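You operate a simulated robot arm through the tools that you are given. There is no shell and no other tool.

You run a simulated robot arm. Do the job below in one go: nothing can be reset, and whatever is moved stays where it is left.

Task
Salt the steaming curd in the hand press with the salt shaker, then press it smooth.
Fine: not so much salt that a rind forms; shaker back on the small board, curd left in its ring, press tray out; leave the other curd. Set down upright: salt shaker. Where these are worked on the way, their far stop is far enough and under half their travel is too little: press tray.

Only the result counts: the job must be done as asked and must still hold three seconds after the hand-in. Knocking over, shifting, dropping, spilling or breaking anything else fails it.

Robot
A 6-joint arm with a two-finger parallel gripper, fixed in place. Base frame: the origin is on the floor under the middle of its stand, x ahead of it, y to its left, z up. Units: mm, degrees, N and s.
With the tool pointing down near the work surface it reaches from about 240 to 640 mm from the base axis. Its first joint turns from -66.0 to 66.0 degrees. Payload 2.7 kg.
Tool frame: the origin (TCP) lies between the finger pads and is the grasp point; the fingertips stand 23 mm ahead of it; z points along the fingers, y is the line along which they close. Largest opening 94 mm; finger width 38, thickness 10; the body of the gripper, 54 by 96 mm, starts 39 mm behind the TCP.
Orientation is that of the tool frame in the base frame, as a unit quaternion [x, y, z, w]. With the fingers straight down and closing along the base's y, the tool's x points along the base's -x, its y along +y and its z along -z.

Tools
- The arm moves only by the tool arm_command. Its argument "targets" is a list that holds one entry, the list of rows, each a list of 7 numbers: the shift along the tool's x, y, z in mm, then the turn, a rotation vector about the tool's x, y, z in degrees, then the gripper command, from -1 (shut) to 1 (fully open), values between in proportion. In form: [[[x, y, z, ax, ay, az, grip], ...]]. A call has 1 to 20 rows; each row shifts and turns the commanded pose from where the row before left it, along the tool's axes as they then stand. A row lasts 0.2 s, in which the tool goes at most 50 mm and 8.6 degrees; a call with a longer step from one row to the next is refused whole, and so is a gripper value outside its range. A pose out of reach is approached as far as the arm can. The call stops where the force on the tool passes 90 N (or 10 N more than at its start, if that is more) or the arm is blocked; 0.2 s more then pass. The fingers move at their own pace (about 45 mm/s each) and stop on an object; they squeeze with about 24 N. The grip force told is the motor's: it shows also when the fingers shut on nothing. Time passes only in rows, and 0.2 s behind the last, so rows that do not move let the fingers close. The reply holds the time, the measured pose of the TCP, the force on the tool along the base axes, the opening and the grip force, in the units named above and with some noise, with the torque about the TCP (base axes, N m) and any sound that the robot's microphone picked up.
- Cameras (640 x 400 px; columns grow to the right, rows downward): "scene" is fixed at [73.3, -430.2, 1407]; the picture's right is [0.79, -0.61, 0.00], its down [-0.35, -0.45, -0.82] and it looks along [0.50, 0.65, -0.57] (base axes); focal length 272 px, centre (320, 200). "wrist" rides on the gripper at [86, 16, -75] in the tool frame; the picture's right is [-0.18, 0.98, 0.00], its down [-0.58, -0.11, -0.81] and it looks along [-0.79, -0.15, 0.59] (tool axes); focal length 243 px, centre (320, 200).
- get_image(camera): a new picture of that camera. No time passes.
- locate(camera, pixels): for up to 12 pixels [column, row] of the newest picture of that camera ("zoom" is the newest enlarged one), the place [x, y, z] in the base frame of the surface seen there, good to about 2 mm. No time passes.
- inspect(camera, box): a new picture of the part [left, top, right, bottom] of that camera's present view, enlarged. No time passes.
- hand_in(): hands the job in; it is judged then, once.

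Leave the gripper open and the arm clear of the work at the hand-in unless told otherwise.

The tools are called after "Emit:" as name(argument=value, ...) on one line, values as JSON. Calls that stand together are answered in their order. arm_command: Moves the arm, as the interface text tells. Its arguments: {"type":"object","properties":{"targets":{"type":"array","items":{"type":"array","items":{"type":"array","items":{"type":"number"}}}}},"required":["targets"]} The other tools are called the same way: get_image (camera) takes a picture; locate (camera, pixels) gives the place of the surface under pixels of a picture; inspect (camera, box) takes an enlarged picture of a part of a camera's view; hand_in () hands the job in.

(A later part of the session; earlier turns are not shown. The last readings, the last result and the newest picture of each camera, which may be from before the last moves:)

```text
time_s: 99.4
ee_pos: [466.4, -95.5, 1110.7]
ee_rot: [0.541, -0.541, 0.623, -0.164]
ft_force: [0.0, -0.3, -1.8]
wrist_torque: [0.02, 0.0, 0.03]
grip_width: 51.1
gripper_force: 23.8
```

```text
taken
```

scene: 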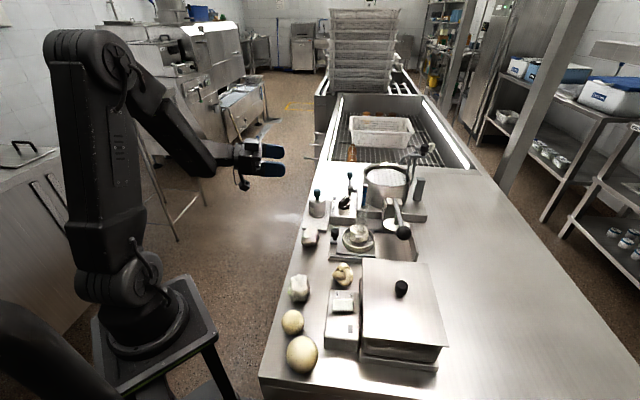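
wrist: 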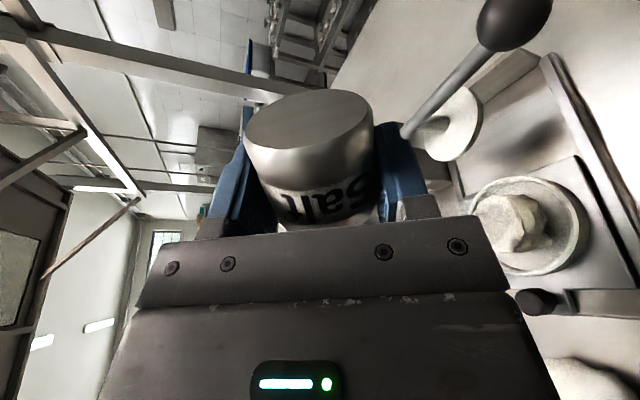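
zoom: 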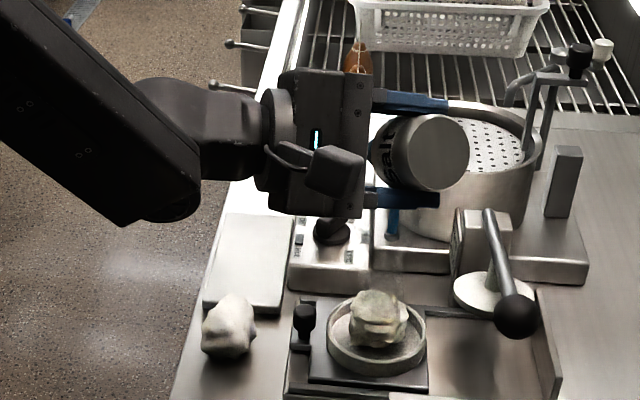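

Tilted 120°, no flow. Lowering 55 mm, then rolling on to 144° while keeping the outlet over the curd.

Emit:
arm_command(targets=[[[-3, 5, 1, 0, 0, 0, -1], [-6, 10.5, 2.1, 0, 0, 0, -1], [-7, 12, 2.4, 0, 0, 0, -1], [-6.5, 11, 2.2, 0, 0, 0, -1], [-4.8, 8.3, 1.7, 0, 0, 0, -1], [-2.4, -2.16, 0, 0, 0, -6, -1], [-2.4, -2.16, 0, 0, 0, -8, -1], [-2.4, -2.16, 0, 0, 0, -8, -1], [0, 0, 0, 0, 0, -2, -1]]])

Emit:
inspect(camera="scene", box=[290, 150, 420, 260])

Emit:
get_image(camera="wrist")

```text
time_s: 101.4
ee_pos: [472.1, -87.3, 1055.9]
ee_rot: [0.642, -0.416, 0.644, -0.03]
ft_force: [0.1, 0.0, -1.9]
wrist_torque: [0.04, 0.04, 0.03]
grip_width: 51.2
gripper_force: 24.1
```

```text
3.64 times, centred on (355, 205) of scene
```

zoom: 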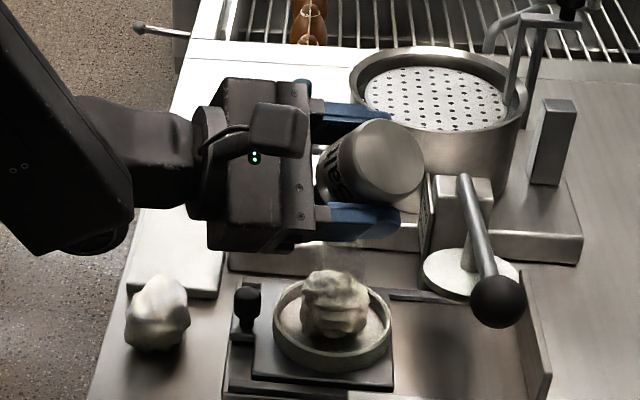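

```text
taken
```

wrist: 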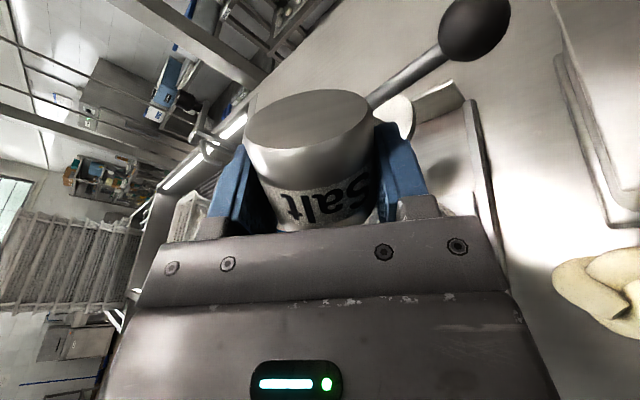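

At about 140° real tilt still no flow. Rolling on to 168° with the outlet kept over the curd.

Emit:
arm_command(targets=[[[-1.8, -4.0, 0, 0, 0, -8, -1], [-1.8, -4.0, 0, 0, 0, -8, -1], [-1.8, -4.0, 0, 0, 0, -8, -1], [0, 0, 0, 0, 0, 0, -1]]])

Emit:
inspect(camera="scene", box=[290, 150, 420, 260])

Emit:
inspect(camera="scene", box=[335, 210, 385, 265])

```text
time_s: 102.4
ee_pos: [478.1, -77.5, 1055.9]
ee_rot: [0.714, -0.275, 0.635, 0.104]
ft_force: [0.1, -0.1, -1.9]
wrist_torque: [0.02, 0.04, 0.02]
grip_width: 51.1
gripper_force: 23.7
```

```text
3.64 times, centred on (355, 205) of scene
```

zoom: 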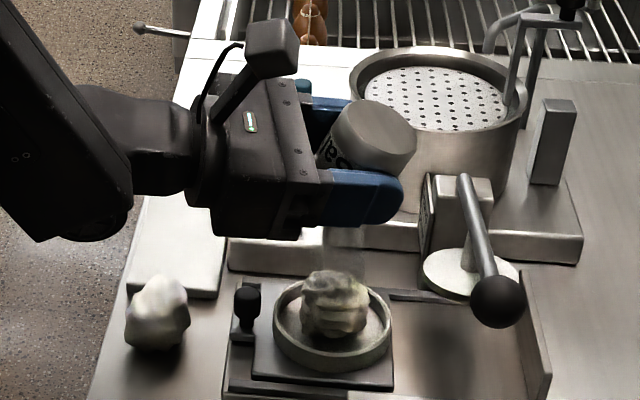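

```text
7.27 times, centred on (360, 238) of scene
```

zoom: 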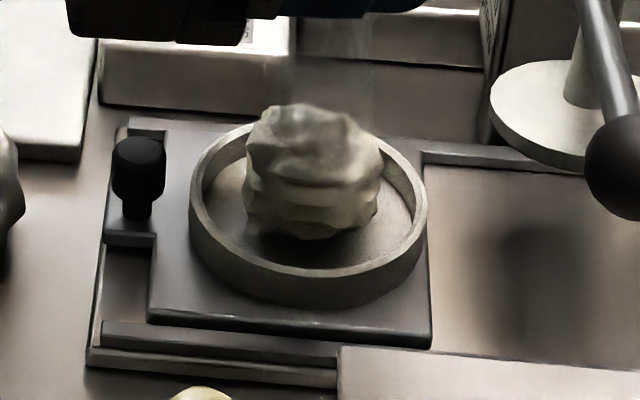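

Inverted about 157°, still nothing obvious flowing. Now one vertical shake of 40 mm while inverted.

Emit:
arm_command(targets=[[[38.6, -8, -6.8, 0, 0, 0, -1], [-38.6, 8, 6.8, 0, 0, 0, -1], [0, 0, 0, 0, 0, 0, -1]]])

Emit:
inspect(camera="scene", box=[335, 210, 385, 265])

Emit:
get_image(camera="wrist")

```text
time_s: 103.2
ee_pos: [475.9, -75.6, 1056.6]
ee_rot: [0.714, -0.274, 0.636, 0.102]
ft_force: [-1.1, 0.2, -1.7]
wrist_torque: [-0.01, 0.0, 0.01]
grip_width: 51.1
gripper_force: 23.4
```

```text
7.27 times, centred on (360, 238) of scene
```

zoom: 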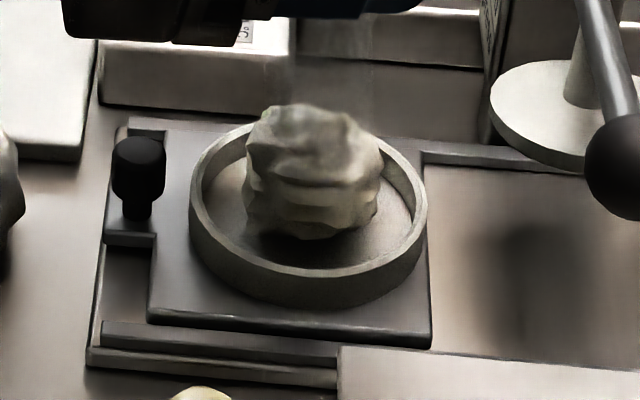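

```text
taken
```

wrist: 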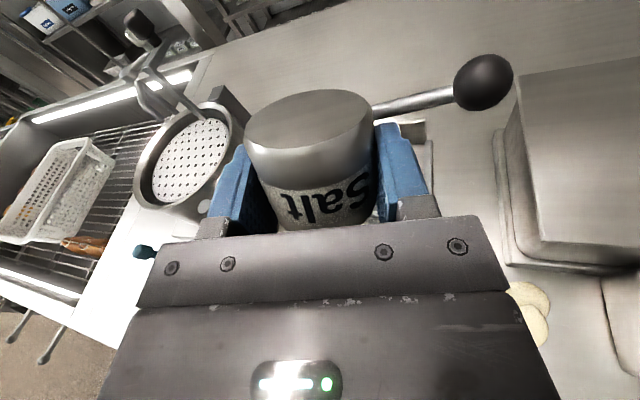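

Nothing visible yet. Trying a stronger inverted shake: two cycles of 48 mm.

Emit:
arm_command(targets=[[[46, -9.5, -8, 0, 0, 0, -1], [-46, 9.5, 8, 0, 0, 0, -1], [46, -9.5, -8, 0, 0, 0, -1], [-46, 9.5, 8, 0, 0, 0, -1], [0, 0, 0, 0, 0, 0, -1]]])

Emit:
inspect(camera="scene", box=[335, 210, 385, 265])

```text
time_s: 104.4
ee_pos: [481.4, -76.7, 1057.3]
ee_rot: [0.714, -0.274, 0.636, 0.102]
ft_force: [0.4, -0.6, -0.9]
wrist_torque: [0.0, -0.02, 0.0]
grip_width: 51.3
gripper_force: 24.0
```

```text
7.27 times, centred on (360, 238) of scene
```

zoom: 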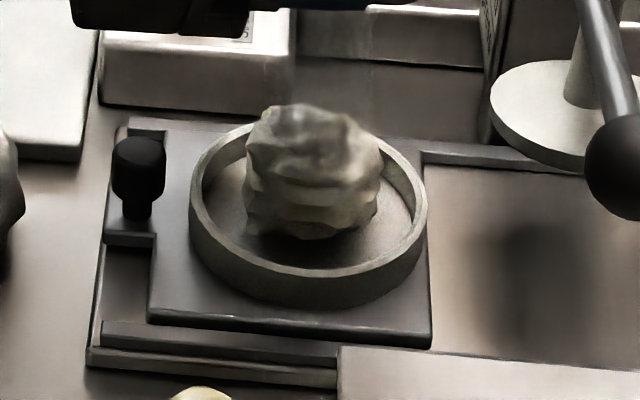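

Zooming closely on the curd's top for grains.

Emit:
inspect(camera="scene", box=[347, 220, 373, 246])

```text
15.38 times, centred on (360, 233) of scene
```

zoom: 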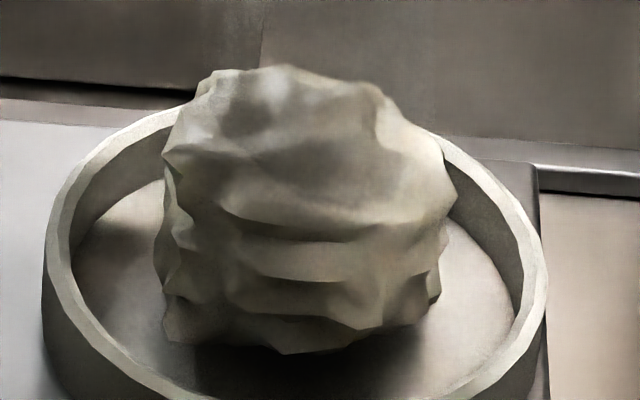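

No grains visible. I'll roll it back upright and move aside to see the curd in plain light.

Emit:
arm_command(targets=[[[0, 0, 0, 0, 0, 8.4, -1], [0, 0, 0, 0, 0, 8.4, -1], [0, 0, 0, 0, 0, 8.4, -1], [0, 0, 0, 0, 0, 8.4, -1], [0, 0, 0, 0, 0, 8.4, -1], [0, 0, 0, 0, 0, 8.4, -1], [0, 0, 0, 0, 0, 8.4, -1], [0, 0, 0, 0, 0, 8.4, -1], [0, 0, 0, 0, 0, 8.4, -1], [0, 0, 0, 0, 0, 8.4, -1], [0, 0, 0, 0, 0, 8.4, -1], [0, 0, 0, 0, 0, 8.4, -1], [0, 0, 0, 0, 0, 8.4, -1], [0, 0, 0, 0, 0, 8.4, -1], [0, 0, 0, 0, 0, 8.4, -1], [0, 0, 0, 0, 0, 8.4, -1], [0, 0, 0, 0, 0, 8.4, -1], [0, 0, 0, 0, 0, 8.4, -1], [0, 0, 0, 0, 0, 8.4, -1], [0, 0, 0, 0, 0, 8.4, -1]]])

Emit:
inspect(camera="scene", box=[290, 150, 420, 260])

```text
time_s: 108.6
ee_pos: [478.7, -76.9, 1057.4]
ee_rot: [0.2, 0.738, -0.169, 0.622]
ft_force: [0.0, 1.2, -0.8]
wrist_torque: [0.01, -0.01, 0.0]
grip_width: 51.2
gripper_force: 24.5
```

```text
3.64 times, centred on (355, 205) of scene
```

zoom: 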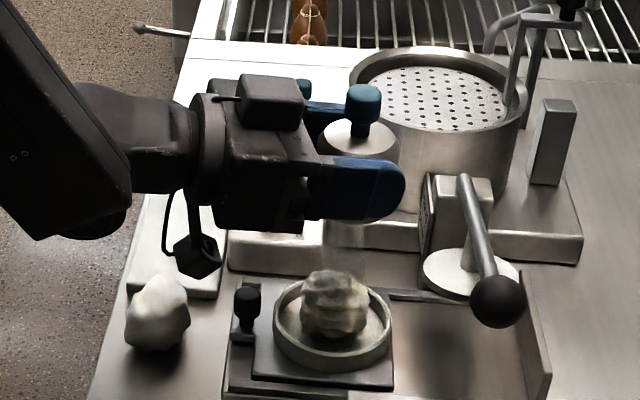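

Moving back along the tool axis 120 mm to uncover the curd.

Emit:
arm_command(targets=[[[-3, 0, -6, 0, 0, 0, -1], [-4, 0, -14, 0, 0, 0, -1], [-5, 0, -20, 0, 0, 0, -1], [-5, 0, -20, 0, 0, 0, -1], [-5, 0, -20, 0, 0, 0, -1], [-5, 0, -20, 0, 0, 0, -1], [-3, 0, -14, 0, 0, 0, -1], [0, 0, -6, 0, 0, 0, -1]]])

Emit:
inspect(camera="scene", box=[335, 215, 385, 265])

Emit:
inspect(camera="scene", box=[345, 215, 375, 245])

Emit:
inspect(camera="scene", box=[250, 150, 390, 260])

```text
time_s: 110.4
ee_pos: [395.8, -17.7, 1111.5]
ee_rot: [0.198, 0.739, -0.169, 0.622]
ft_force: [0.6, 0.2, -0.9]
wrist_torque: [-0.01, 0.01, 0.02]
grip_width: 51.0
gripper_force: 24.2
out of reach, approached as far as the arm can: row 6, 7, 8
```

```text
8.00 times, centred on (360, 240) of scene
```

zoom: 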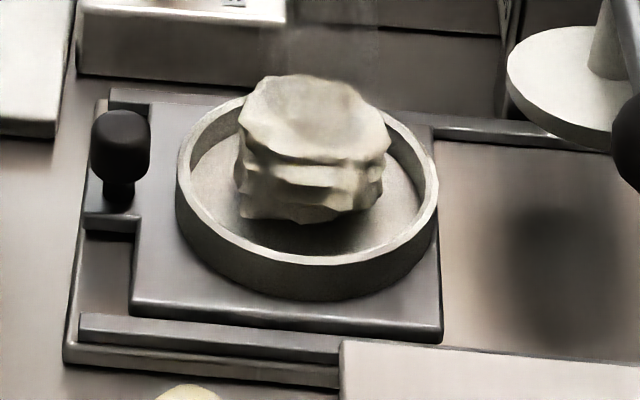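

```text
13.33 times, centred on (360, 230) of scene
```

zoom: 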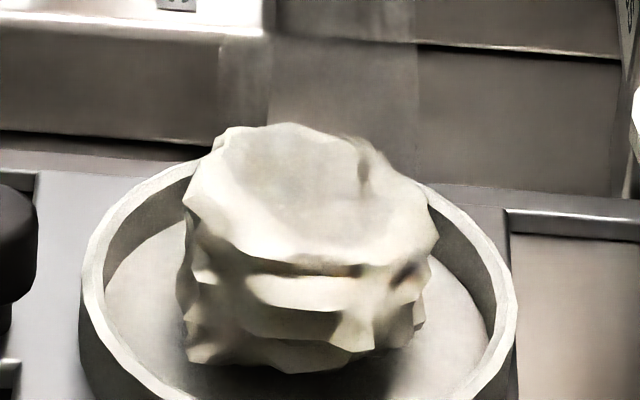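

```text
3.64 times, centred on (320, 205) of scene
```

zoom: 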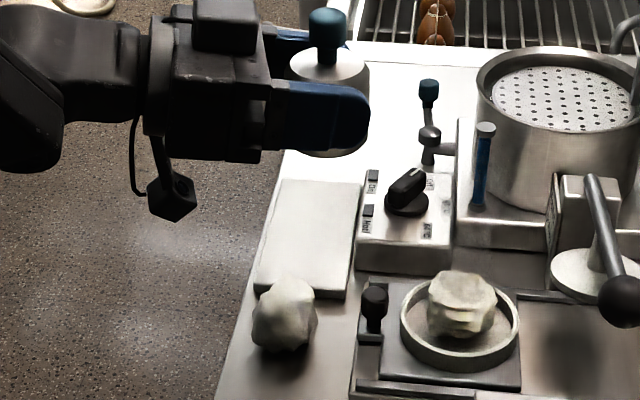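

The curd is unchanged: nothing came out at up to 157° even with shaking. I'll go back over the curd and try fully upside down (180°), closer, with long strokes. First back over the curd.

Emit:
arm_command(targets=[[[0.8, -0.1, 6, 0, 0, 0, -1], [1.8, -0.2, 13, 0, 0, 0, -1], [2.2, -0.25, 16, 0, 0, 0, -1], [2.2, -0.25, 16, 0, 0, 0, -1], [2.2, -0.25, 16, 0, 0, 0, -1], [2.2, -0.25, 16, 0, 0, 0, -1], [1.8, -0.2, 13, 0, 0, 0, -1], [0.9, -0.1, 7, 0, 0, 0, -1], [0, 0, 0, 0, 0, 0, -1]]])

```text
time_s: 112.4
ee_pos: [481.5, -69.1, 1078.4]
ee_rot: [0.199, 0.739, -0.169, 0.621]
ft_force: [-0.4, -0.5, -2.2]
wrist_torque: [-0.01, 0.01, 0.03]
grip_width: 51.3
gripper_force: 24.0
```

Rolling 170° with the axis over the curd.

Emit:
arm_command(targets=[[[0, 0, 0, 0, 0, -8.5, -1], [0, 0, 0, 0, 0, -8.5, -1], [0, 0, 0, 0, 0, -8.5, -1], [0, 0, 0, 0, 0, -8.5, -1], [0, 0, 0, 0, 0, -8.5, -1], [0, 0, 0, 0, 0, -8.5, -1], [0, 0, 0, 0, 0, -8.5, -1], [0, 0, 0, 0, 0, -8.5, -1], [0, 0, 0, 0, 0, -8.5, -1], [0, 0, 0, 0, 0, -8.5, -1], [0, 0, 0, 0, 0, -8.5, -1], [0, 0, 0, 0, 0, -8.5, -1], [0, 0, 0, 0, 0, -8.5, -1], [0, 0, 0, 0, 0, -8.5, -1], [0, 0, 0, 0, 0, -8.5, -1], [0, 0, 0, 0, 0, -8.5, -1], [0, 0, 0, 0, 0, -8.5, -1], [0, 0, 0, 0, 0, -8.5, -1], [0, 0, 0, 0, 0, -8.5, -1], [0, 0, 0, 0, 0, -8.5, -1]]])

Emit:
inspect(camera="scene", box=[290, 140, 420, 260])

```text
time_s: 116.6
ee_pos: [482.6, -68.5, 1080.0]
ee_rot: [0.718, -0.261, 0.634, 0.117]
ft_force: [0.5, -0.9, -0.1]
wrist_torque: [0.0, 0.0, 0.02]
grip_width: 51.2
gripper_force: 24.0
```

```text
3.33 times, centred on (355, 200) of scene
```

zoom: 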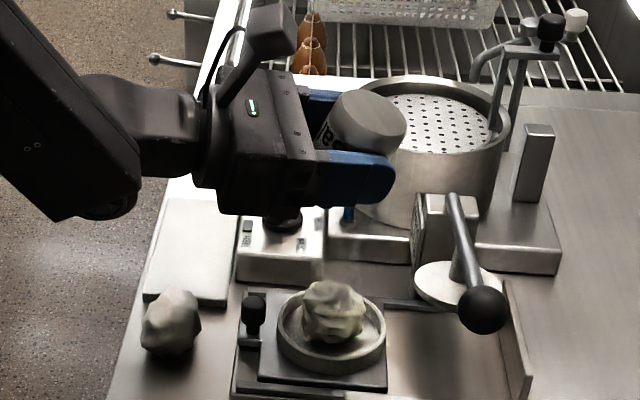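

Now finishing the roll (10° more), pitching 20° so the shaker is straight upside down, and lowering 45 mm.

Emit:
arm_command(targets=[[[-8, 1.3, 1.4, 0, 0, -3, -1], [-13, 2.2, 2.2, 0, 0, -3, -1], [-13, 2.2, 2.2, 0, 0, -3, -1], [-9, 1.5, 1.5, 0, 0, -1, -1], [0, 0, 0, 0, 7, 0, -1], [0, 0, 0, 0, 7, 0, -1], [0, 0, 0, 0, 6, 0, -1], [0, 0, 0, 0, 0, 0, -1]]])

Emit:
inspect(camera="scene", box=[290, 140, 420, 260])

Emit:
get_image(camera="wrist")

```text
time_s: 118.4
ee_pos: [481.1, -73.2, 1034.6]
ee_rot: [0.619, -0.166, 0.741, 0.201]
ft_force: [-0.2, -0.4, -0.5]
wrist_torque: [0.0, 0.02, -0.02]
grip_width: 51.5
gripper_force: 24.4
```

```text
3.33 times, centred on (355, 200) of scene
```

zoom: 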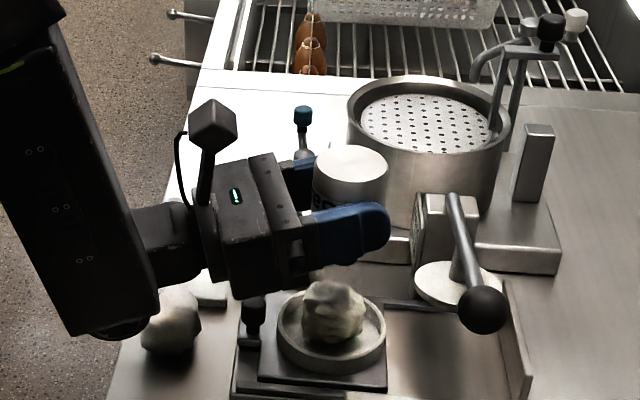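

```text
taken
```

wrist: 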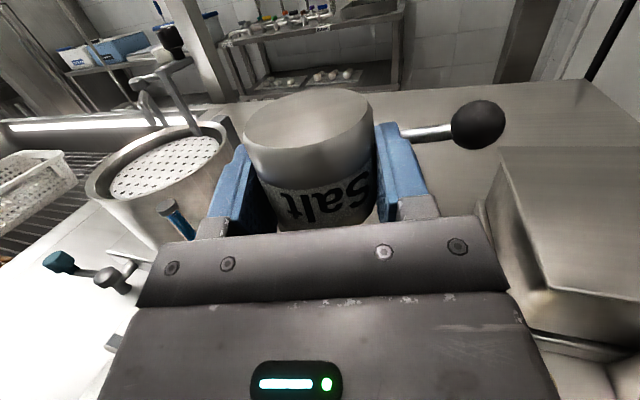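

The shaker is now straight upside down, its knob about 35 mm above the curd. One shake with 45 mm strokes.

Emit:
arm_command(targets=[[[44.3, 0, 8, 0, 0, 0, -1], [-44.3, 0, -8, 0, 0, 0, -1], [44.3, 0, 8, 0, 0, 0, -1], [-44.3, 0, -8, 0, 0, 0, -1], [0, 0, 0, 0, 0, 0, -1]]])

Emit:
inspect(camera="scene", box=[335, 200, 385, 255])

```text
time_s: 119.6
ee_pos: [476.6, -71.4, 1037.2]
ee_rot: [0.619, -0.166, 0.741, 0.201]
ft_force: [0.4, 0.5, -0.8]
wrist_torque: [-0.02, -0.01, 0.0]
grip_width: 51.3
gripper_force: 23.8
```

```text
7.27 times, centred on (360, 228) of scene
```

zoom: 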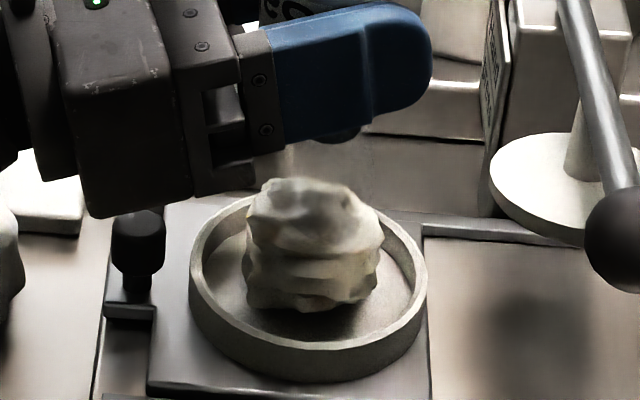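

Still nothing obvious. Zooming very closely on the curd and the ring floor for grains.

Emit:
inspect(camera="scene", box=[350, 222, 374, 238])

Emit:
inspect(camera="scene", box=[345, 236, 377, 256])

```text
16.00 times, centred on (362, 230) of scene
```

zoom: 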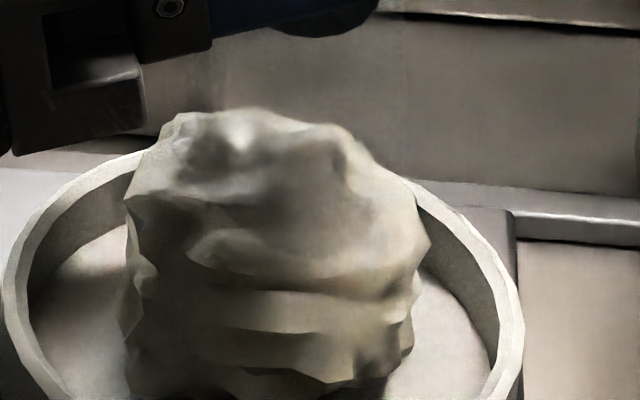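

```text
16.00 times, centred on (361, 246) of scene
```

zoom: 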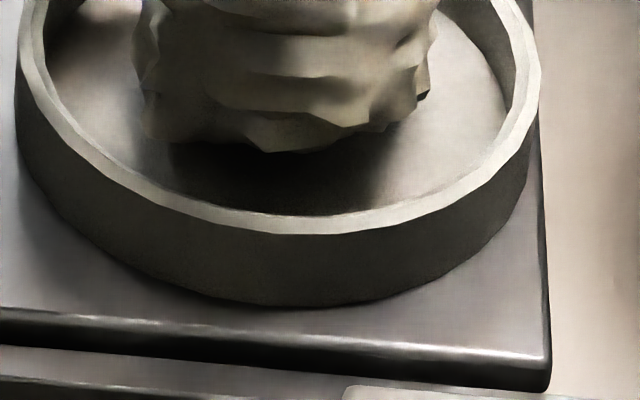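

No grains at all. I'll do a longer inverted shake (4 cycles) over the curd and check again.

Emit:
arm_command(targets=[[[47, 0, 8.5, 0, 0, 0, -1], [-47, 0, -8.5, 0, 0, 0, -1], [47, 0, 8.5, 0, 0, 0, -1], [-47, 0, -8.5, 0, 0, 0, -1], [47, 0, 8.5, 0, 0, 0, -1], [-47, 0, -8.5, 0, 0, 0, -1], [47, 0, 8.5, 0, 0, 0, -1], [-47, 0, -8.5, 0, 0, 0, -1]]])

Emit:
inspect(camera="scene", box=[345, 215, 377, 250])

```text
time_s: 121.4
ee_pos: [478.8, -70.6, 1037.0]
ee_rot: [0.619, -0.166, 0.74, 0.201]
ft_force: [-0.4, -0.3, -0.5]
wrist_torque: [0.0, 0.0, 0.01]
grip_width: 51.5
gripper_force: 24.0
```

```text
11.43 times, centred on (361, 232) of scene
```

zoom: 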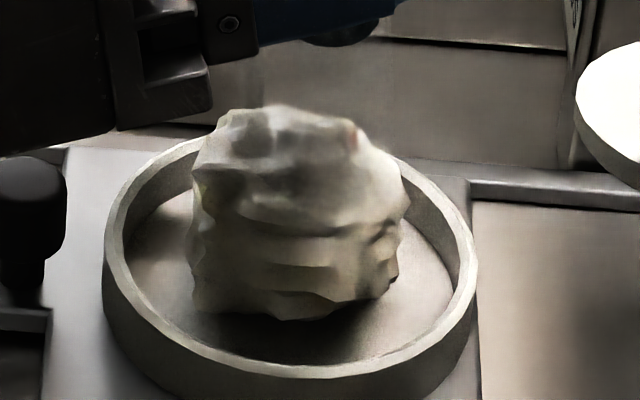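

A faint odd tint shows; I need a plain-light look. Rolling the shaker back upright first (reverse pitch 20°, roll 170°).

Emit:
arm_command(targets=[[[8, 0, 1.4, 0, -7, 0, -1], [14, 0, 1.4, 0, -7, 0, -1], [12, 0, 0, 0, -6, 8, -1], [8, 0, 0, 0, 0, 8.5, -1], [0, 0, 0, 0, 0, 8.5, -1], [0, 0, 0, 0, 0, 8.5, -1], [0, 0, 0, 0, 0, 8.5, -1], [0, 0, 0, 0, 0, 8.5, -1], [0, 0, 0, 0, 0, 8.5, -1], [0, 0, 0, 0, 0, 8.5, -1], [0, 0, 0, 0, 0, 8.5, -1], [0, 0, 0, 0, 0, 8.5, -1], [0, 0, 0, 0, 0, 8.5, -1], [0, 0, 0, 0, 0, 8.5, -1], [0, 0, 0, 0, 0, 8.5, -1], [0, 0, 0, 0, 0, 8.5, -1], [0, 0, 0, 0, 0, 8.5, -1], [0, 0, 0, 0, 0, 8.5, -1], [0, 0, 0, 0, 0, 8.5, -1], [0, 0, 0, 0, 0, 8.5, -1]]])

Emit:
inspect(camera="scene", box=[345, 215, 377, 250])

```text
refused: row 3 steps farther than a row can; nothing moved
```

```text
11.43 times, centred on (361, 232) of scene
```

zoom: 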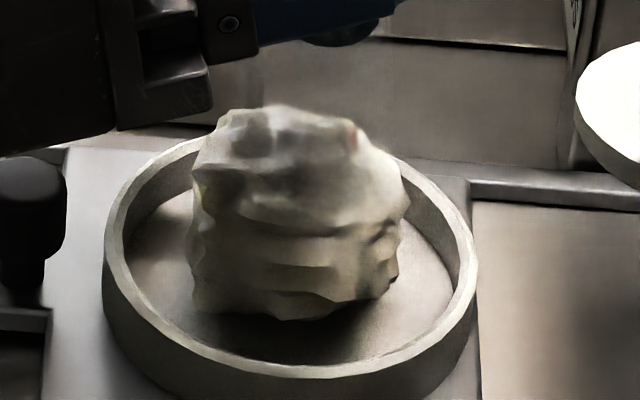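

The combined turn of row 3 was too big. Sending again with smaller steps.

Emit:
arm_command(targets=[[[8, 0, 1.4, 0, -7, 0, -1], [14, 0, 1.4, 0, -7, 0, -1], [12, 0, 0, 0, -6, 4, -1], [8, 0, 0, 0, 0, 8.5, -1], [0, 0, 0, 0, 0, 8.5, -1], [0, 0, 0, 0, 0, 8.5, -1], [0, 0, 0, 0, 0, 8.5, -1], [0, 0, 0, 0, 0, 8.5, -1], [0, 0, 0, 0, 0, 8.5, -1], [0, 0, 0, 0, 0, 8.5, -1], [0, 0, 0, 0, 0, 8.5, -1], [0, 0, 0, 0, 0, 8.5, -1], [0, 0, 0, 0, 0, 8.5, -1], [0, 0, 0, 0, 0, 8.5, -1], [0, 0, 0, 0, 0, 8.5, -1], [0, 0, 0, 0, 0, 8.5, -1], [0, 0, 0, 0, 0, 8.5, -1], [0, 0, 0, 0, 0, 8.5, -1], [0, 0, 0, 0, 0, 8.5, -1], [0, 0, 0, 0, 0, 8.5, -1]]])

Emit:
inspect(camera="scene", box=[290, 140, 420, 260])

```text
time_s: 125.6
ee_pos: [483.0, -74.3, 1077.3]
ee_rot: [-0.01, 0.764, -0.329, 0.554]
ft_force: [-0.6, -0.5, -1.8]
wrist_torque: [-0.02, -0.01, 0.01]
grip_width: 51.0
gripper_force: 23.6
```

```text
3.33 times, centred on (355, 200) of scene
```

zoom: 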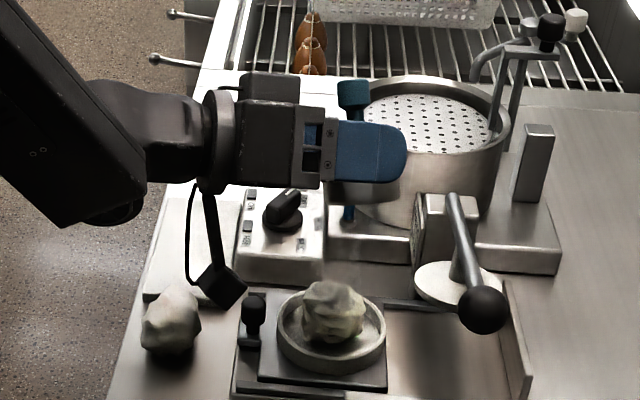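

About 31° of roll remain. Finishing upright, then moving 110 mm toward +y to uncover the curd.

Emit:
arm_command(targets=[[[0, 0, 0, 0, 0, 8, -1], [0, 0, 0, 0, 0, 8, -1], [0, 0, 0, 0, 0, 8, -1], [0, 0, 0, 0, 0, 7.5, -1], [-2, 8, -5, 0, 0, 0, -1], [-3, 13, -8, 0, 0, 0, -1], [-3.5, 16, -10, 0, 0, 0, -1], [-3.5, 16, -10, 0, 0, 0, -1], [-3.5, 16, -10, 0, 0, 0, -1], [-3, 14, -9, 0, 0, 0, -1], [-2.3, 12.2, -7.5, 0, 0, 0, -1], [0, 0, 0, 0, 0, 0, -1]]])

Emit:
inspect(camera="scene", box=[345, 215, 377, 250])

Emit:
inspect(camera="scene", box=[270, 130, 420, 260])

```text
time_s: 128.2
ee_pos: [481.6, 34.5, 1109.3]
ee_rot: [0.197, 0.738, -0.168, 0.623]
ft_force: [-0.3, 0.1, -1.9]
wrist_torque: [-0.02, -0.01, -0.01]
grip_width: 51.3
gripper_force: 24.3
```

```text
11.43 times, centred on (361, 232) of scene
```

zoom: 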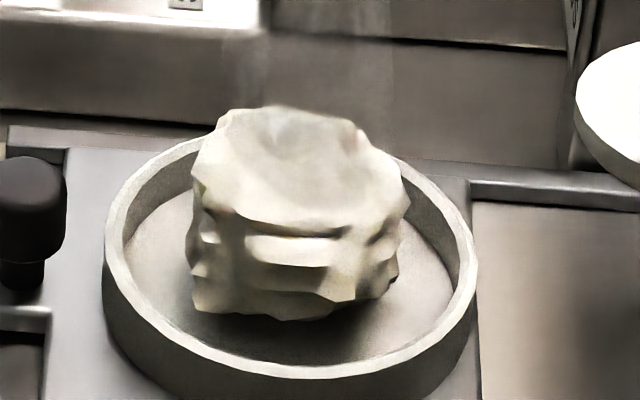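

```text
3.08 times, centred on (345, 195) of scene
```

zoom: 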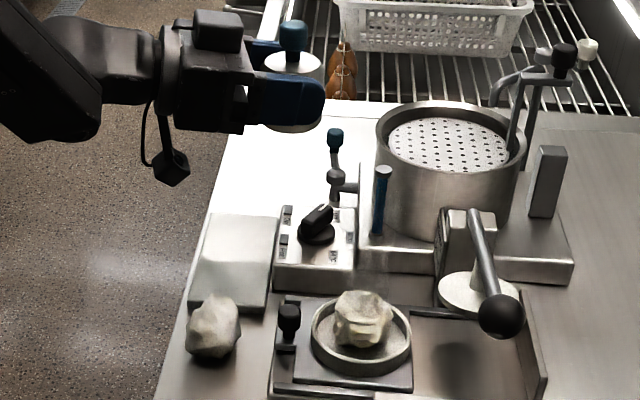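

Comparing with exactly the same boxes as before.

Emit:
inspect(camera="scene", box=[345, 215, 375, 245])

Emit:
inspect(camera="scene", box=[335, 215, 385, 265])

```text
13.33 times, centred on (360, 230) of scene
```

zoom: 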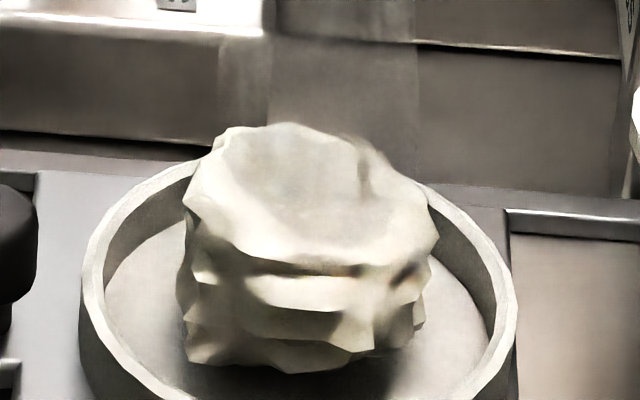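

```text
8.00 times, centred on (360, 240) of scene
```

zoom: 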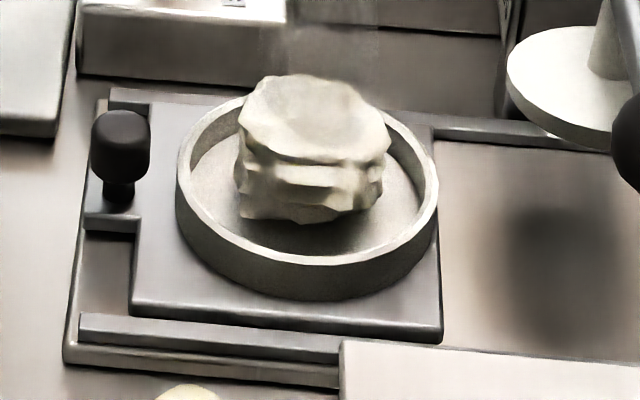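

The curd is identical to before, so no salt yet. My short strokes are probably smoothed out by the arm's lag, so I'll repeat inverted with long, full-speed strokes. Going back over the curd and rolling again.

Emit:
arm_command(targets=[[[-0.6, -7, 4, 0, 0, 0, -1], [-1.2, -13, 7.5, 0, 0, 0, -1], [-1.5, -16, 9, 0, 0, 0, -1], [-1.5, -16, 9, 0, 0, 0, -1], [-1.5, -16, 9, 0, 0, 0, -1], [-1.2, -14, 8, 0, 0, 0, -1], [-0.8, -8, 5, 0, 0, 0, -1], [0, 0, 0, 0, 0, -8.5, -1], [0, 0, 0, 0, 0, -8.5, -1], [0, 0, 0, 0, 0, -8.5, -1], [0, 0, 0, 0, 0, -8.5, -1], [0, 0, 0, 0, 0, -8.5, -1], [0, 0, 0, 0, 0, -8.5, -1], [0, 0, 0, 0, 0, -8.5, -1], [0, 0, 0, 0, 0, -8.5, -1], [0, 0, 0, 0, 0, -8.5, -1], [0, 0, 0, 0, 0, -8.5, -1], [0, 0, 0, 0, 0, -8.5, -1], [0, 0, 0, 0, 0, -8.5, -1], [0, 0, 0, 0, 0, -8.5, -1]]])

```text
time_s: 132.4
ee_pos: [483.0, -67.2, 1107.2]
ee_rot: [0.496, -0.582, 0.607, -0.216]
ft_force: [0.2, 1.4, -2.0]
wrist_torque: [-0.01, 0.0, -0.01]
grip_width: 51.1
gripper_force: 23.6
```

Continuing the roll to 180°, pitch 20°, and lowering to about z=1045.

Emit:
arm_command(targets=[[[0, 0, 0, 0, 0, -8.5, -1], [0, 0, 0, 0, 0, -8.5, -1], [0, 0, 0, 0, 0, -8.5, -1], [0, 0, 0, 0, 0, -8.5, -1], [0, 0, 0, 0, 0, -8.5, -1], [0, 0, 0, 0, 0, -8.5, -1], [0, 0, 0, 0, 0, -8.5, -1], [0, 0, 0, 0, 0, -8.5, -1], [0, 0, 0, 0, 0, -1.5, -1], [0, 0, 0, 0, 7, 0, -1], [0, 0, 0, 0, 7, 0, -1], [0, 0, 0, 0, 6, 0, -1], [-10, 0, -1.8, 0, 0, 0, -1], [-20, 0, -3.6, 0, 0, 0, -1], [-20, 0, -3.6, 0, 0, 0, -1], [-12, 0, -2.2, 0, 0, 0, -1], [0, 0, 0, 0, 0, 0, -1]]])

```text
time_s: 136.0
ee_pos: [483.0, -67.9, 1044.0]
ee_rot: [0.619, -0.164, 0.742, 0.199]
ft_force: [0.4, 1.0, -1.5]
wrist_torque: [0.03, -0.01, -0.01]
grip_width: 51.4
gripper_force: 23.9
```

Inverted over the curd. Now two long full-speed strokes of about 148 mm up and down.

Emit:
arm_command(targets=[[[48.5, 0, 8.8, 0, 0, 0, -1], [48.5, 0, 8.8, 0, 0, 0, -1], [48.5, 0, 8.8, 0, 0, 0, -1], [-48.5, 0, -8.8, 0, 0, 0, -1], [-48.5, 0, -8.8, 0, 0, 0, -1], [-48.5, 0, -8.8, 0, 0, 0, -1], [48.5, 0, 8.8, 0, 0, 0, -1], [48.5, 0, 8.8, 0, 0, 0, -1], [48.5, 0, 8.8, 0, 0, 0, -1], [-48.5, 0, -8.8, 0, 0, 0, -1], [-48.5, 0, -8.8, 0, 0, 0, -1], [-48.5, 0, -8.8, 0, 0, 0, -1], [0, 0, 0, 0, 0, 0, -1]]])

Emit:
inspect(camera="scene", box=[335, 200, 385, 255])

```text
time_s: 138.8
ee_pos: [481.9, -67.7, 1042.8]
ee_rot: [0.619, -0.165, 0.741, 0.199]
ft_force: [0.3, 0.4, -1.1]
wrist_torque: [0.03, -0.01, 0.0]
grip_width: 51.4
gripper_force: 24.2
```

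```text
7.27 times, centred on (360, 228) of scene
```

zoom: 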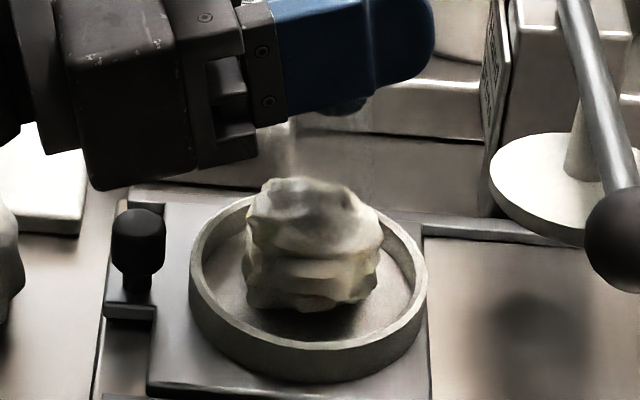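

Still no salt. The knob handle suggests it is meant to be used upright by shaking, and my upright shakes were short ones. I'll turn it upright again and try long, fast strokes upright.

Emit:
arm_command(targets=[[[12, 0, 2, 0, -7, 0, -1], [16, 0, 2, 0, -7, 0, -1], [12, 0, 0, 0, -6, 0, -1], [0, 0, 0, 0, 0, 8.5, -1], [0, 0, 0, 0, 0, 8.5, -1], [0, 0, 0, 0, 0, 8.5, -1], [0, 0, 0, 0, 0, 8.5, -1], [0, 0, 0, 0, 0, 8.5, -1], [0, 0, 0, 0, 0, 8.5, -1], [0, 0, 0, 0, 0, 8.5, -1], [0, 0, 0, 0, 0, 8.5, -1], [0, 0, 0, 0, 0, 8.5, -1], [0, 0, 0, 0, 0, 8.5, -1], [0, 0, 0, 0, 0, 8.5, -1], [0, 0, 0, 0, 0, 8.5, -1], [0, 0, 0, 0, 0, 8.5, -1], [0, 0, 0, 0, 0, 8.5, -1], [0, 0, 0, 0, 0, 8.5, -1], [0, 0, 0, 0, 0, 8.5, -1], [0, 0, 0, 0, 0, 8.5, -1]]])

Emit:
inspect(camera="scene", box=[300, 140, 420, 260])

```text
time_s: 143.0
ee_pos: [484.6, -69.2, 1085.0]
ee_rot: [-0.037, 0.764, -0.348, 0.542]
ft_force: [-1.0, 0.8, -1.4]
wrist_torque: [0.02, 0.0, -0.01]
grip_width: 51.1
gripper_force: 24.2
```

```text
3.33 times, centred on (360, 200) of scene
```

zoom: 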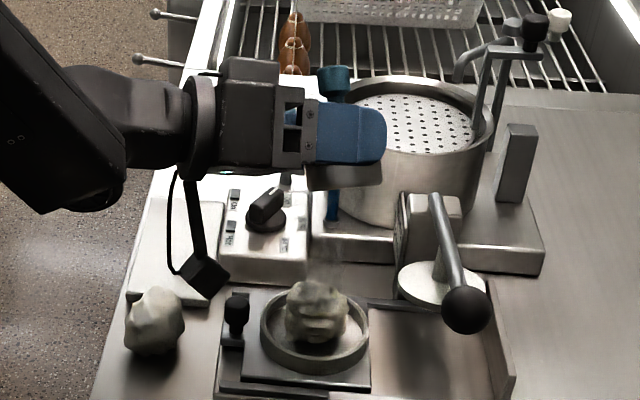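

Finishing the roll to upright, lowering 35 mm, then two long full-speed upright strokes.

Emit:
arm_command(targets=[[[0, 0, 0, 0, 0, 8.5, -1], [0, 0, 0, 0, 0, 8.5, -1], [0, 0, 0, 0, 0, 8.5, -1], [0, 0, 0, 0, 0, 8.5, -1], [6, 0, 1, 0, 0, 1.5, -1], [16, 0, 2.7, 0, 0, 0, -1], [12.5, 0, 2.1, 0, 0, 0, -1], [0, 0, 0, 0, 0, 0, -1], [-48.3, 0, -8.2, 0, 0, 0, -1], [-48.3, 0, -8.2, 0, 0, 0, -1], [48.3, 0, 8.2, 0, 0, 0, -1], [48.3, 0, 8.2, 0, 0, 0, -1], [-48.3, 0, -8.2, 0, 0, 0, -1], [-48.3, 0, -8.2, 0, 0, 0, -1], [48.3, 0, 8.2, 0, 0, 0, -1], [48.3, 0, 8.2, 0, 0, 0, -1], [0, 0, 0, 0, 0, 0, -1]]])

Emit:
inspect(camera="scene", box=[300, 140, 420, 260])

Emit:
inspect(camera="scene", box=[335, 210, 385, 260])

```text
time_s: 146.6
ee_pos: [482.5, -66.9, 1048.0]
ee_rot: [0.198, 0.739, -0.168, 0.622]
ft_force: [0.5, 1.1, -1.8]
wrist_torque: [-0.01, -0.01, 0.02]
grip_width: 51.2
gripper_force: 23.7
```

```text
3.33 times, centred on (360, 200) of scene
```

zoom: 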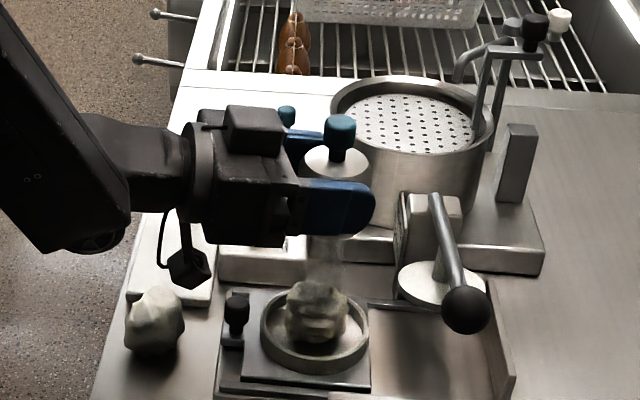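

```text
8.00 times, centred on (360, 235) of scene
```

zoom: 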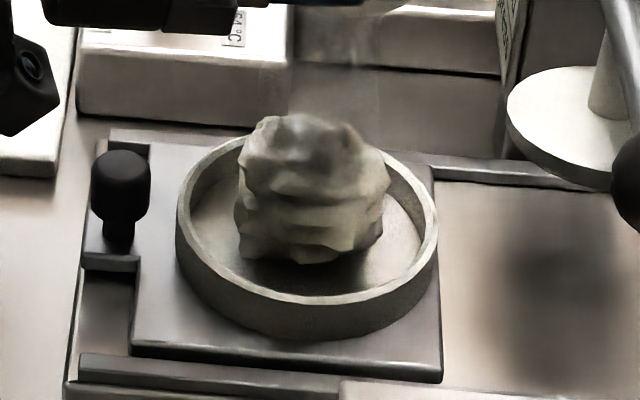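

Nothing. Zooming into the top of the shaker (scene about (366,186)) to look for holes or a mechanism.

Emit:
inspect(camera="scene", box=[352, 170, 380, 200])

```text
13.33 times, centred on (366, 185) of scene
```

zoom: 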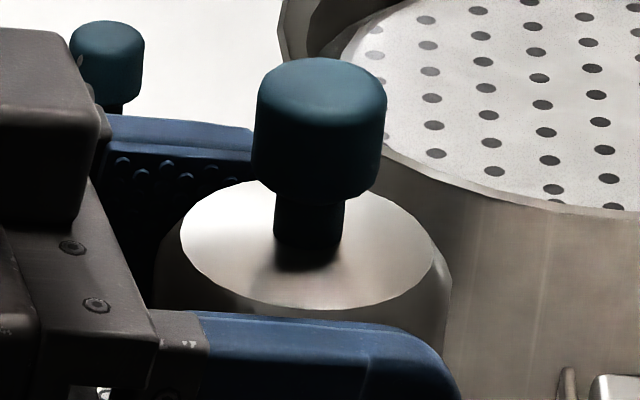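

The top is a plain disc with the knob; no holes there either. I'll test a rocking shake upright (±8° roll) and a fast sideways shake.

Emit:
arm_command(targets=[[[0, 0, 0, 0, 0, 8.5, -1], [0, 0, 0, 0, 0, -8.5, -1], [0, 0, 0, 0, 0, -8.5, -1], [0, 0, 0, 0, 0, 8.5, -1], [0, 0, 0, 0, 0, 8.5, -1], [0, 0, 0, 0, 0, -8.5, -1], [0, 24, 0, 0, 0, 0, -1], [0, -48, 0, 0, 0, 0, -1], [0, 48, 0, 0, 0, 0, -1], [0, -48, 0, 0, 0, 0, -1], [0, 48, 0, 0, 0, 0, -1], [0, -24, 0, 0, 0, 0, -1], [0, 0, 0, 0, 0, 0, -1]]])

Emit:
inspect(camera="scene", box=[335, 210, 385, 260])

```text
time_s: 149.4
ee_pos: [486.1, -63.8, 1055.8]
ee_rot: [0.196, 0.74, -0.167, 0.622]
ft_force: [-0.1, -0.1, -1.3]
wrist_torque: [0.01, -0.01, 0.03]
grip_width: 51.2
gripper_force: 24.4
out of reach, approached as far as the arm can: row 1
```

```text
8.00 times, centred on (360, 235) of scene
```

zoom: 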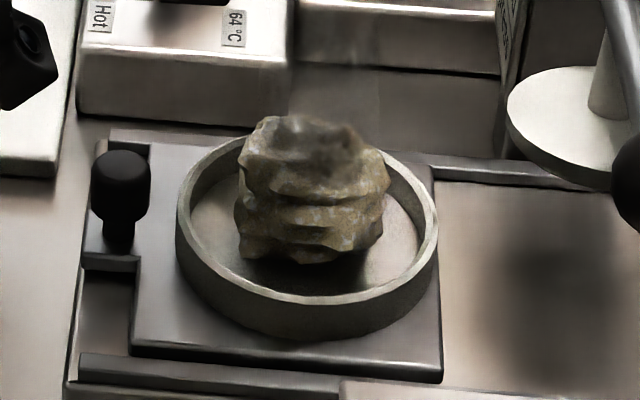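

The curd's look has changed: mottled, tan with whitish patches. Zooming closely before moving anything.

Emit:
inspect(camera="scene", box=[345, 215, 377, 250])

Emit:
get_image(camera="scene")

```text
11.43 times, centred on (361, 232) of scene
```

zoom: 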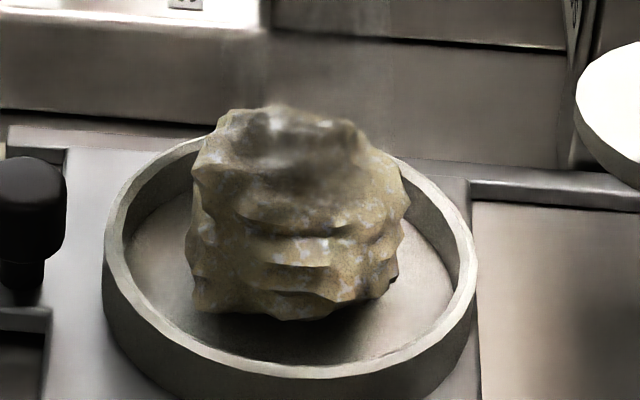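

```text
taken
```

scene: 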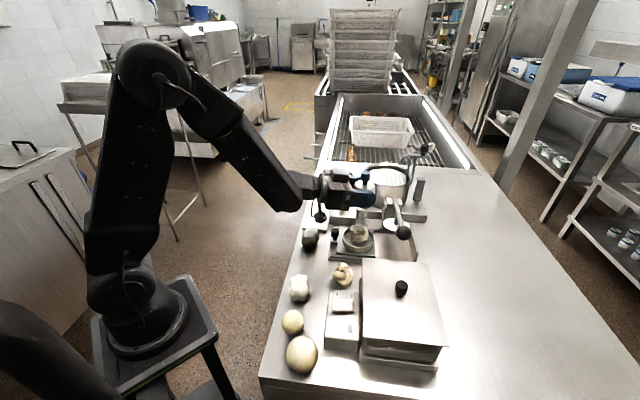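

The curd now clearly carries a mottled coating — the salt came on with the last sideways shake. No more shaking: I'll raise the shaker slowly and carry it back toward the board smoothly.

Emit:
arm_command(targets=[[[-2, 0, -0.3, 0, 0, 0, -1], [-5, 0, -0.8, 0, 0, 0, -1], [-8, 0, -1.4, 0, 0, 0, -1], [-10, 0, -1.7, 0, 0, 0, -1], [-10, 0, -1.7, 0, 0, 0, -1], [-9, 0, -1.6, 0, 0, 0, -1], [-6, 0, -1, 0, 0, 0, -1], [-3, 0, -0.5, 0, 0, 0, -1]]])

Emit:
inspect(camera="scene", box=[345, 215, 377, 250])

```text
time_s: 151.2
ee_pos: [485.8, -64.6, 1110.0]
ee_rot: [0.197, 0.738, -0.168, 0.623]
ft_force: [-0.2, 0.7, -1.1]
wrist_torque: [0.01, 0.02, 0.03]
grip_width: 51.2
gripper_force: 24.3
```

```text
11.43 times, centred on (361, 232) of scene
```

zoom: 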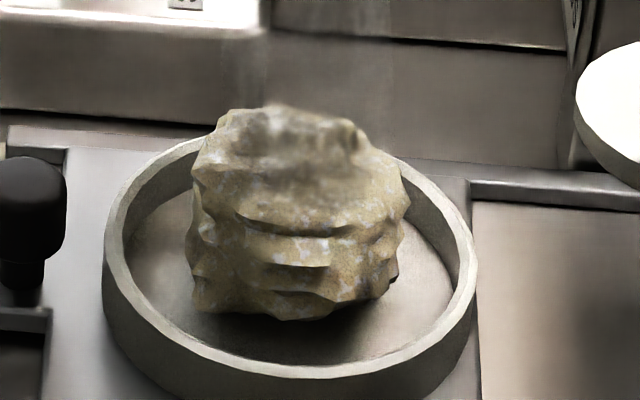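

Carrying the shaker smoothly back above the board.

Emit:
arm_command(targets=[[[0.3, 2.5, -1.5, 0, 0, 0, -1], [0.6, 5, -3.1, 0, 0, 0, -1], [0.9, 8, -5, 0, 0, 0, -1], [1, 10, -6.2, 0, 0, 0, -1], [1.1, 11, -6.9, 0, 0, 0, -1], [1.1, 11, -6.9, 0, 0, 0, -1], [1.1, 11, -6.9, 0, 0, 0, -1], [1.1, 11, -6.9, 0, 0, 0, -1], [1.1, 11, -6.9, 0, 0, 0, -1], [1.1, 11, -6.9, 0, 0, 0, -1], [1.1, 11, -6.9, 0, 0, 0, -1], [1.1, 11, -6.9, 0, 0, 0, -1], [1.1, 11, -6.9, 0, 0, 0, -1], [1, 9, -5.6, 0, 0, 0, -1], [0.7, 6.5, -4, 0, 0, 0, -1], [0.3, 3.5, -2.2, 0, 0, 0, -1], [0.1, 1.2, -0.8, 0, 0, 0, -1]]])

Emit:
inspect(camera="scene", box=[335, 215, 385, 265])

Emit:
inspect(camera="scene", box=[260, 140, 400, 260])

```text
time_s: 154.8
ee_pos: [480.9, 107.9, 1111.0]
ee_rot: [0.197, 0.739, -0.168, 0.622]
ft_force: [0.3, -0.8, -1.3]
wrist_torque: [0.0, 0.0, 0.06]
grip_width: 51.0
gripper_force: 24.0
```

```text
8.00 times, centred on (360, 240) of scene
```

zoom: 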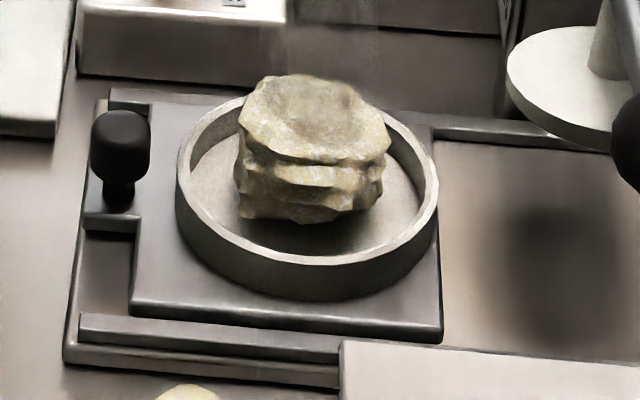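

```text
3.33 times, centred on (330, 200) of scene
```

zoom: 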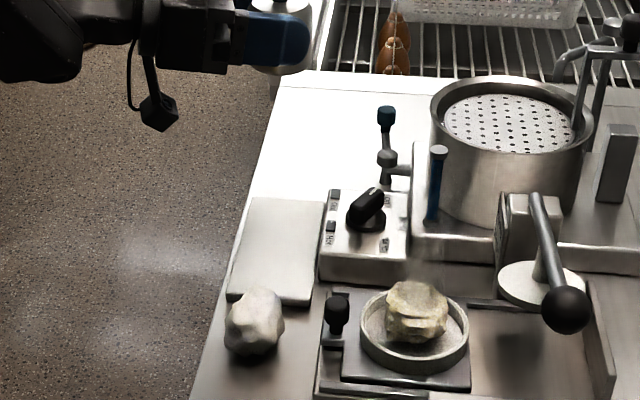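

In plain light the curd is now pale yellowish and finely speckled. Zooming to judge it.

Emit:
inspect(camera="scene", box=[345, 215, 375, 245])

Emit:
inspect(camera="scene", box=[350, 222, 372, 236])

```text
13.33 times, centred on (360, 230) of scene
```

zoom: 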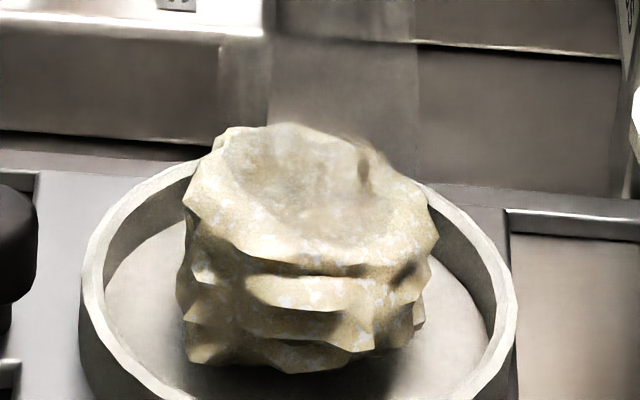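

```text
16.00 times, centred on (361, 229) of scene
```

zoom: 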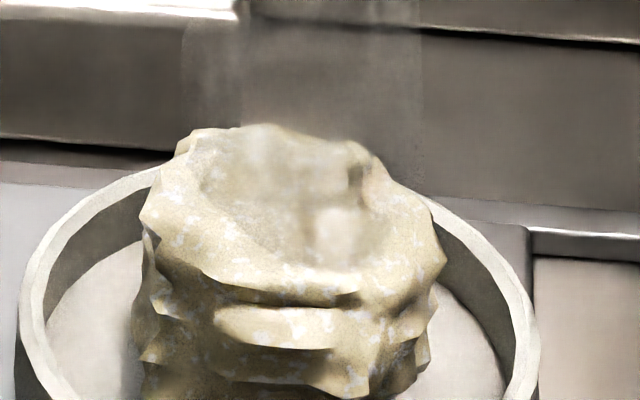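

It shows white flecks on a yellowish surface. I can't undo salt, so I add no more. Lowering the shaker to just above the board centre.

Emit:
arm_command(targets=[[[4, 0, 0.7, 0, 0, 0, -1], [10, 0, 1.7, 0, 0, 0, -1], [15, 0, 2.5, 0, 0, 0, -1], [18, 0, 3, 0, 0, 0, -1], [18, 0, 3, 0, 0, 0, -1], [18, 0, 3, 0, 0, 0, -1], [18, 0, 3, 0, 0, 0, -1], [18, 0, 3, 0, 0, 0, -1], [18, 0, 3, 0, 0, 0, -1], [15, 0, 2.5, 0, 0, 0, -1], [11, 0, 1.9, 0, 0, 0, -1], [7, 0, 1.2, 0, 0, 0, -1], [3, 0, 0.5, 0, 0, 0, -1], [0, 0, 0, 0, 0, 0, -1]]])

Emit:
inspect(camera="scene", box=[280, 160, 380, 240])

```text
time_s: 157.8
ee_pos: [478.4, 107.2, 936.3]
ee_rot: [0.197, 0.738, -0.168, 0.623]
ft_force: [-0.3, -0.6, -1.9]
wrist_torque: [-0.02, 0.03, 0.0]
grip_width: 51.5
gripper_force: 24.1
```

```text
5.00 times, centred on (330, 200) of scene
```

zoom: 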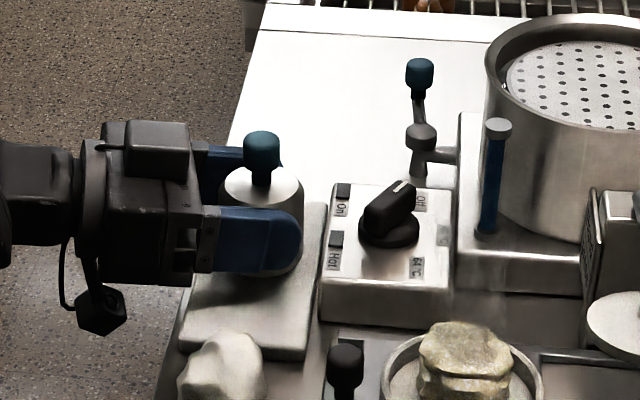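

About 10 mm above the board. Lowering in small steps to contact.

Emit:
arm_command(targets=[[[3, 0, 0.5, 0, 0, 0, -1], [3, 0, 0.5, 0, 0, 0, -1], [2, 0, 0.3, 0, 0, 0, -1], [0, 0, 0, 0, 0, 0, -1]]])

```text
time_s: 158.8
ee_pos: [480.2, 106.6, 926.3]
ee_rot: [0.197, 0.739, -0.167, 0.623]
ft_force: [-0.1, 0.0, -1.6]
wrist_torque: [0.0, 0.01, 0.0]
grip_width: 51.4
gripper_force: 24.1
```

No contact yet; 1 mm more at a time.

Emit:
arm_command(targets=[[[1, 0, 0.17, 0, 0, 0, -1], [0, 0, 0, 0, 0, 0, -1]]])

```text
time_s: 159.4
ee_pos: [478.6, 106.9, 926.4]
ee_rot: [0.197, 0.737, -0.168, 0.624]
ft_force: [0.6, -0.5, 1.9]
wrist_torque: [0.02, -0.1, -0.07]
grip_width: 51.3
gripper_force: 24.0
```

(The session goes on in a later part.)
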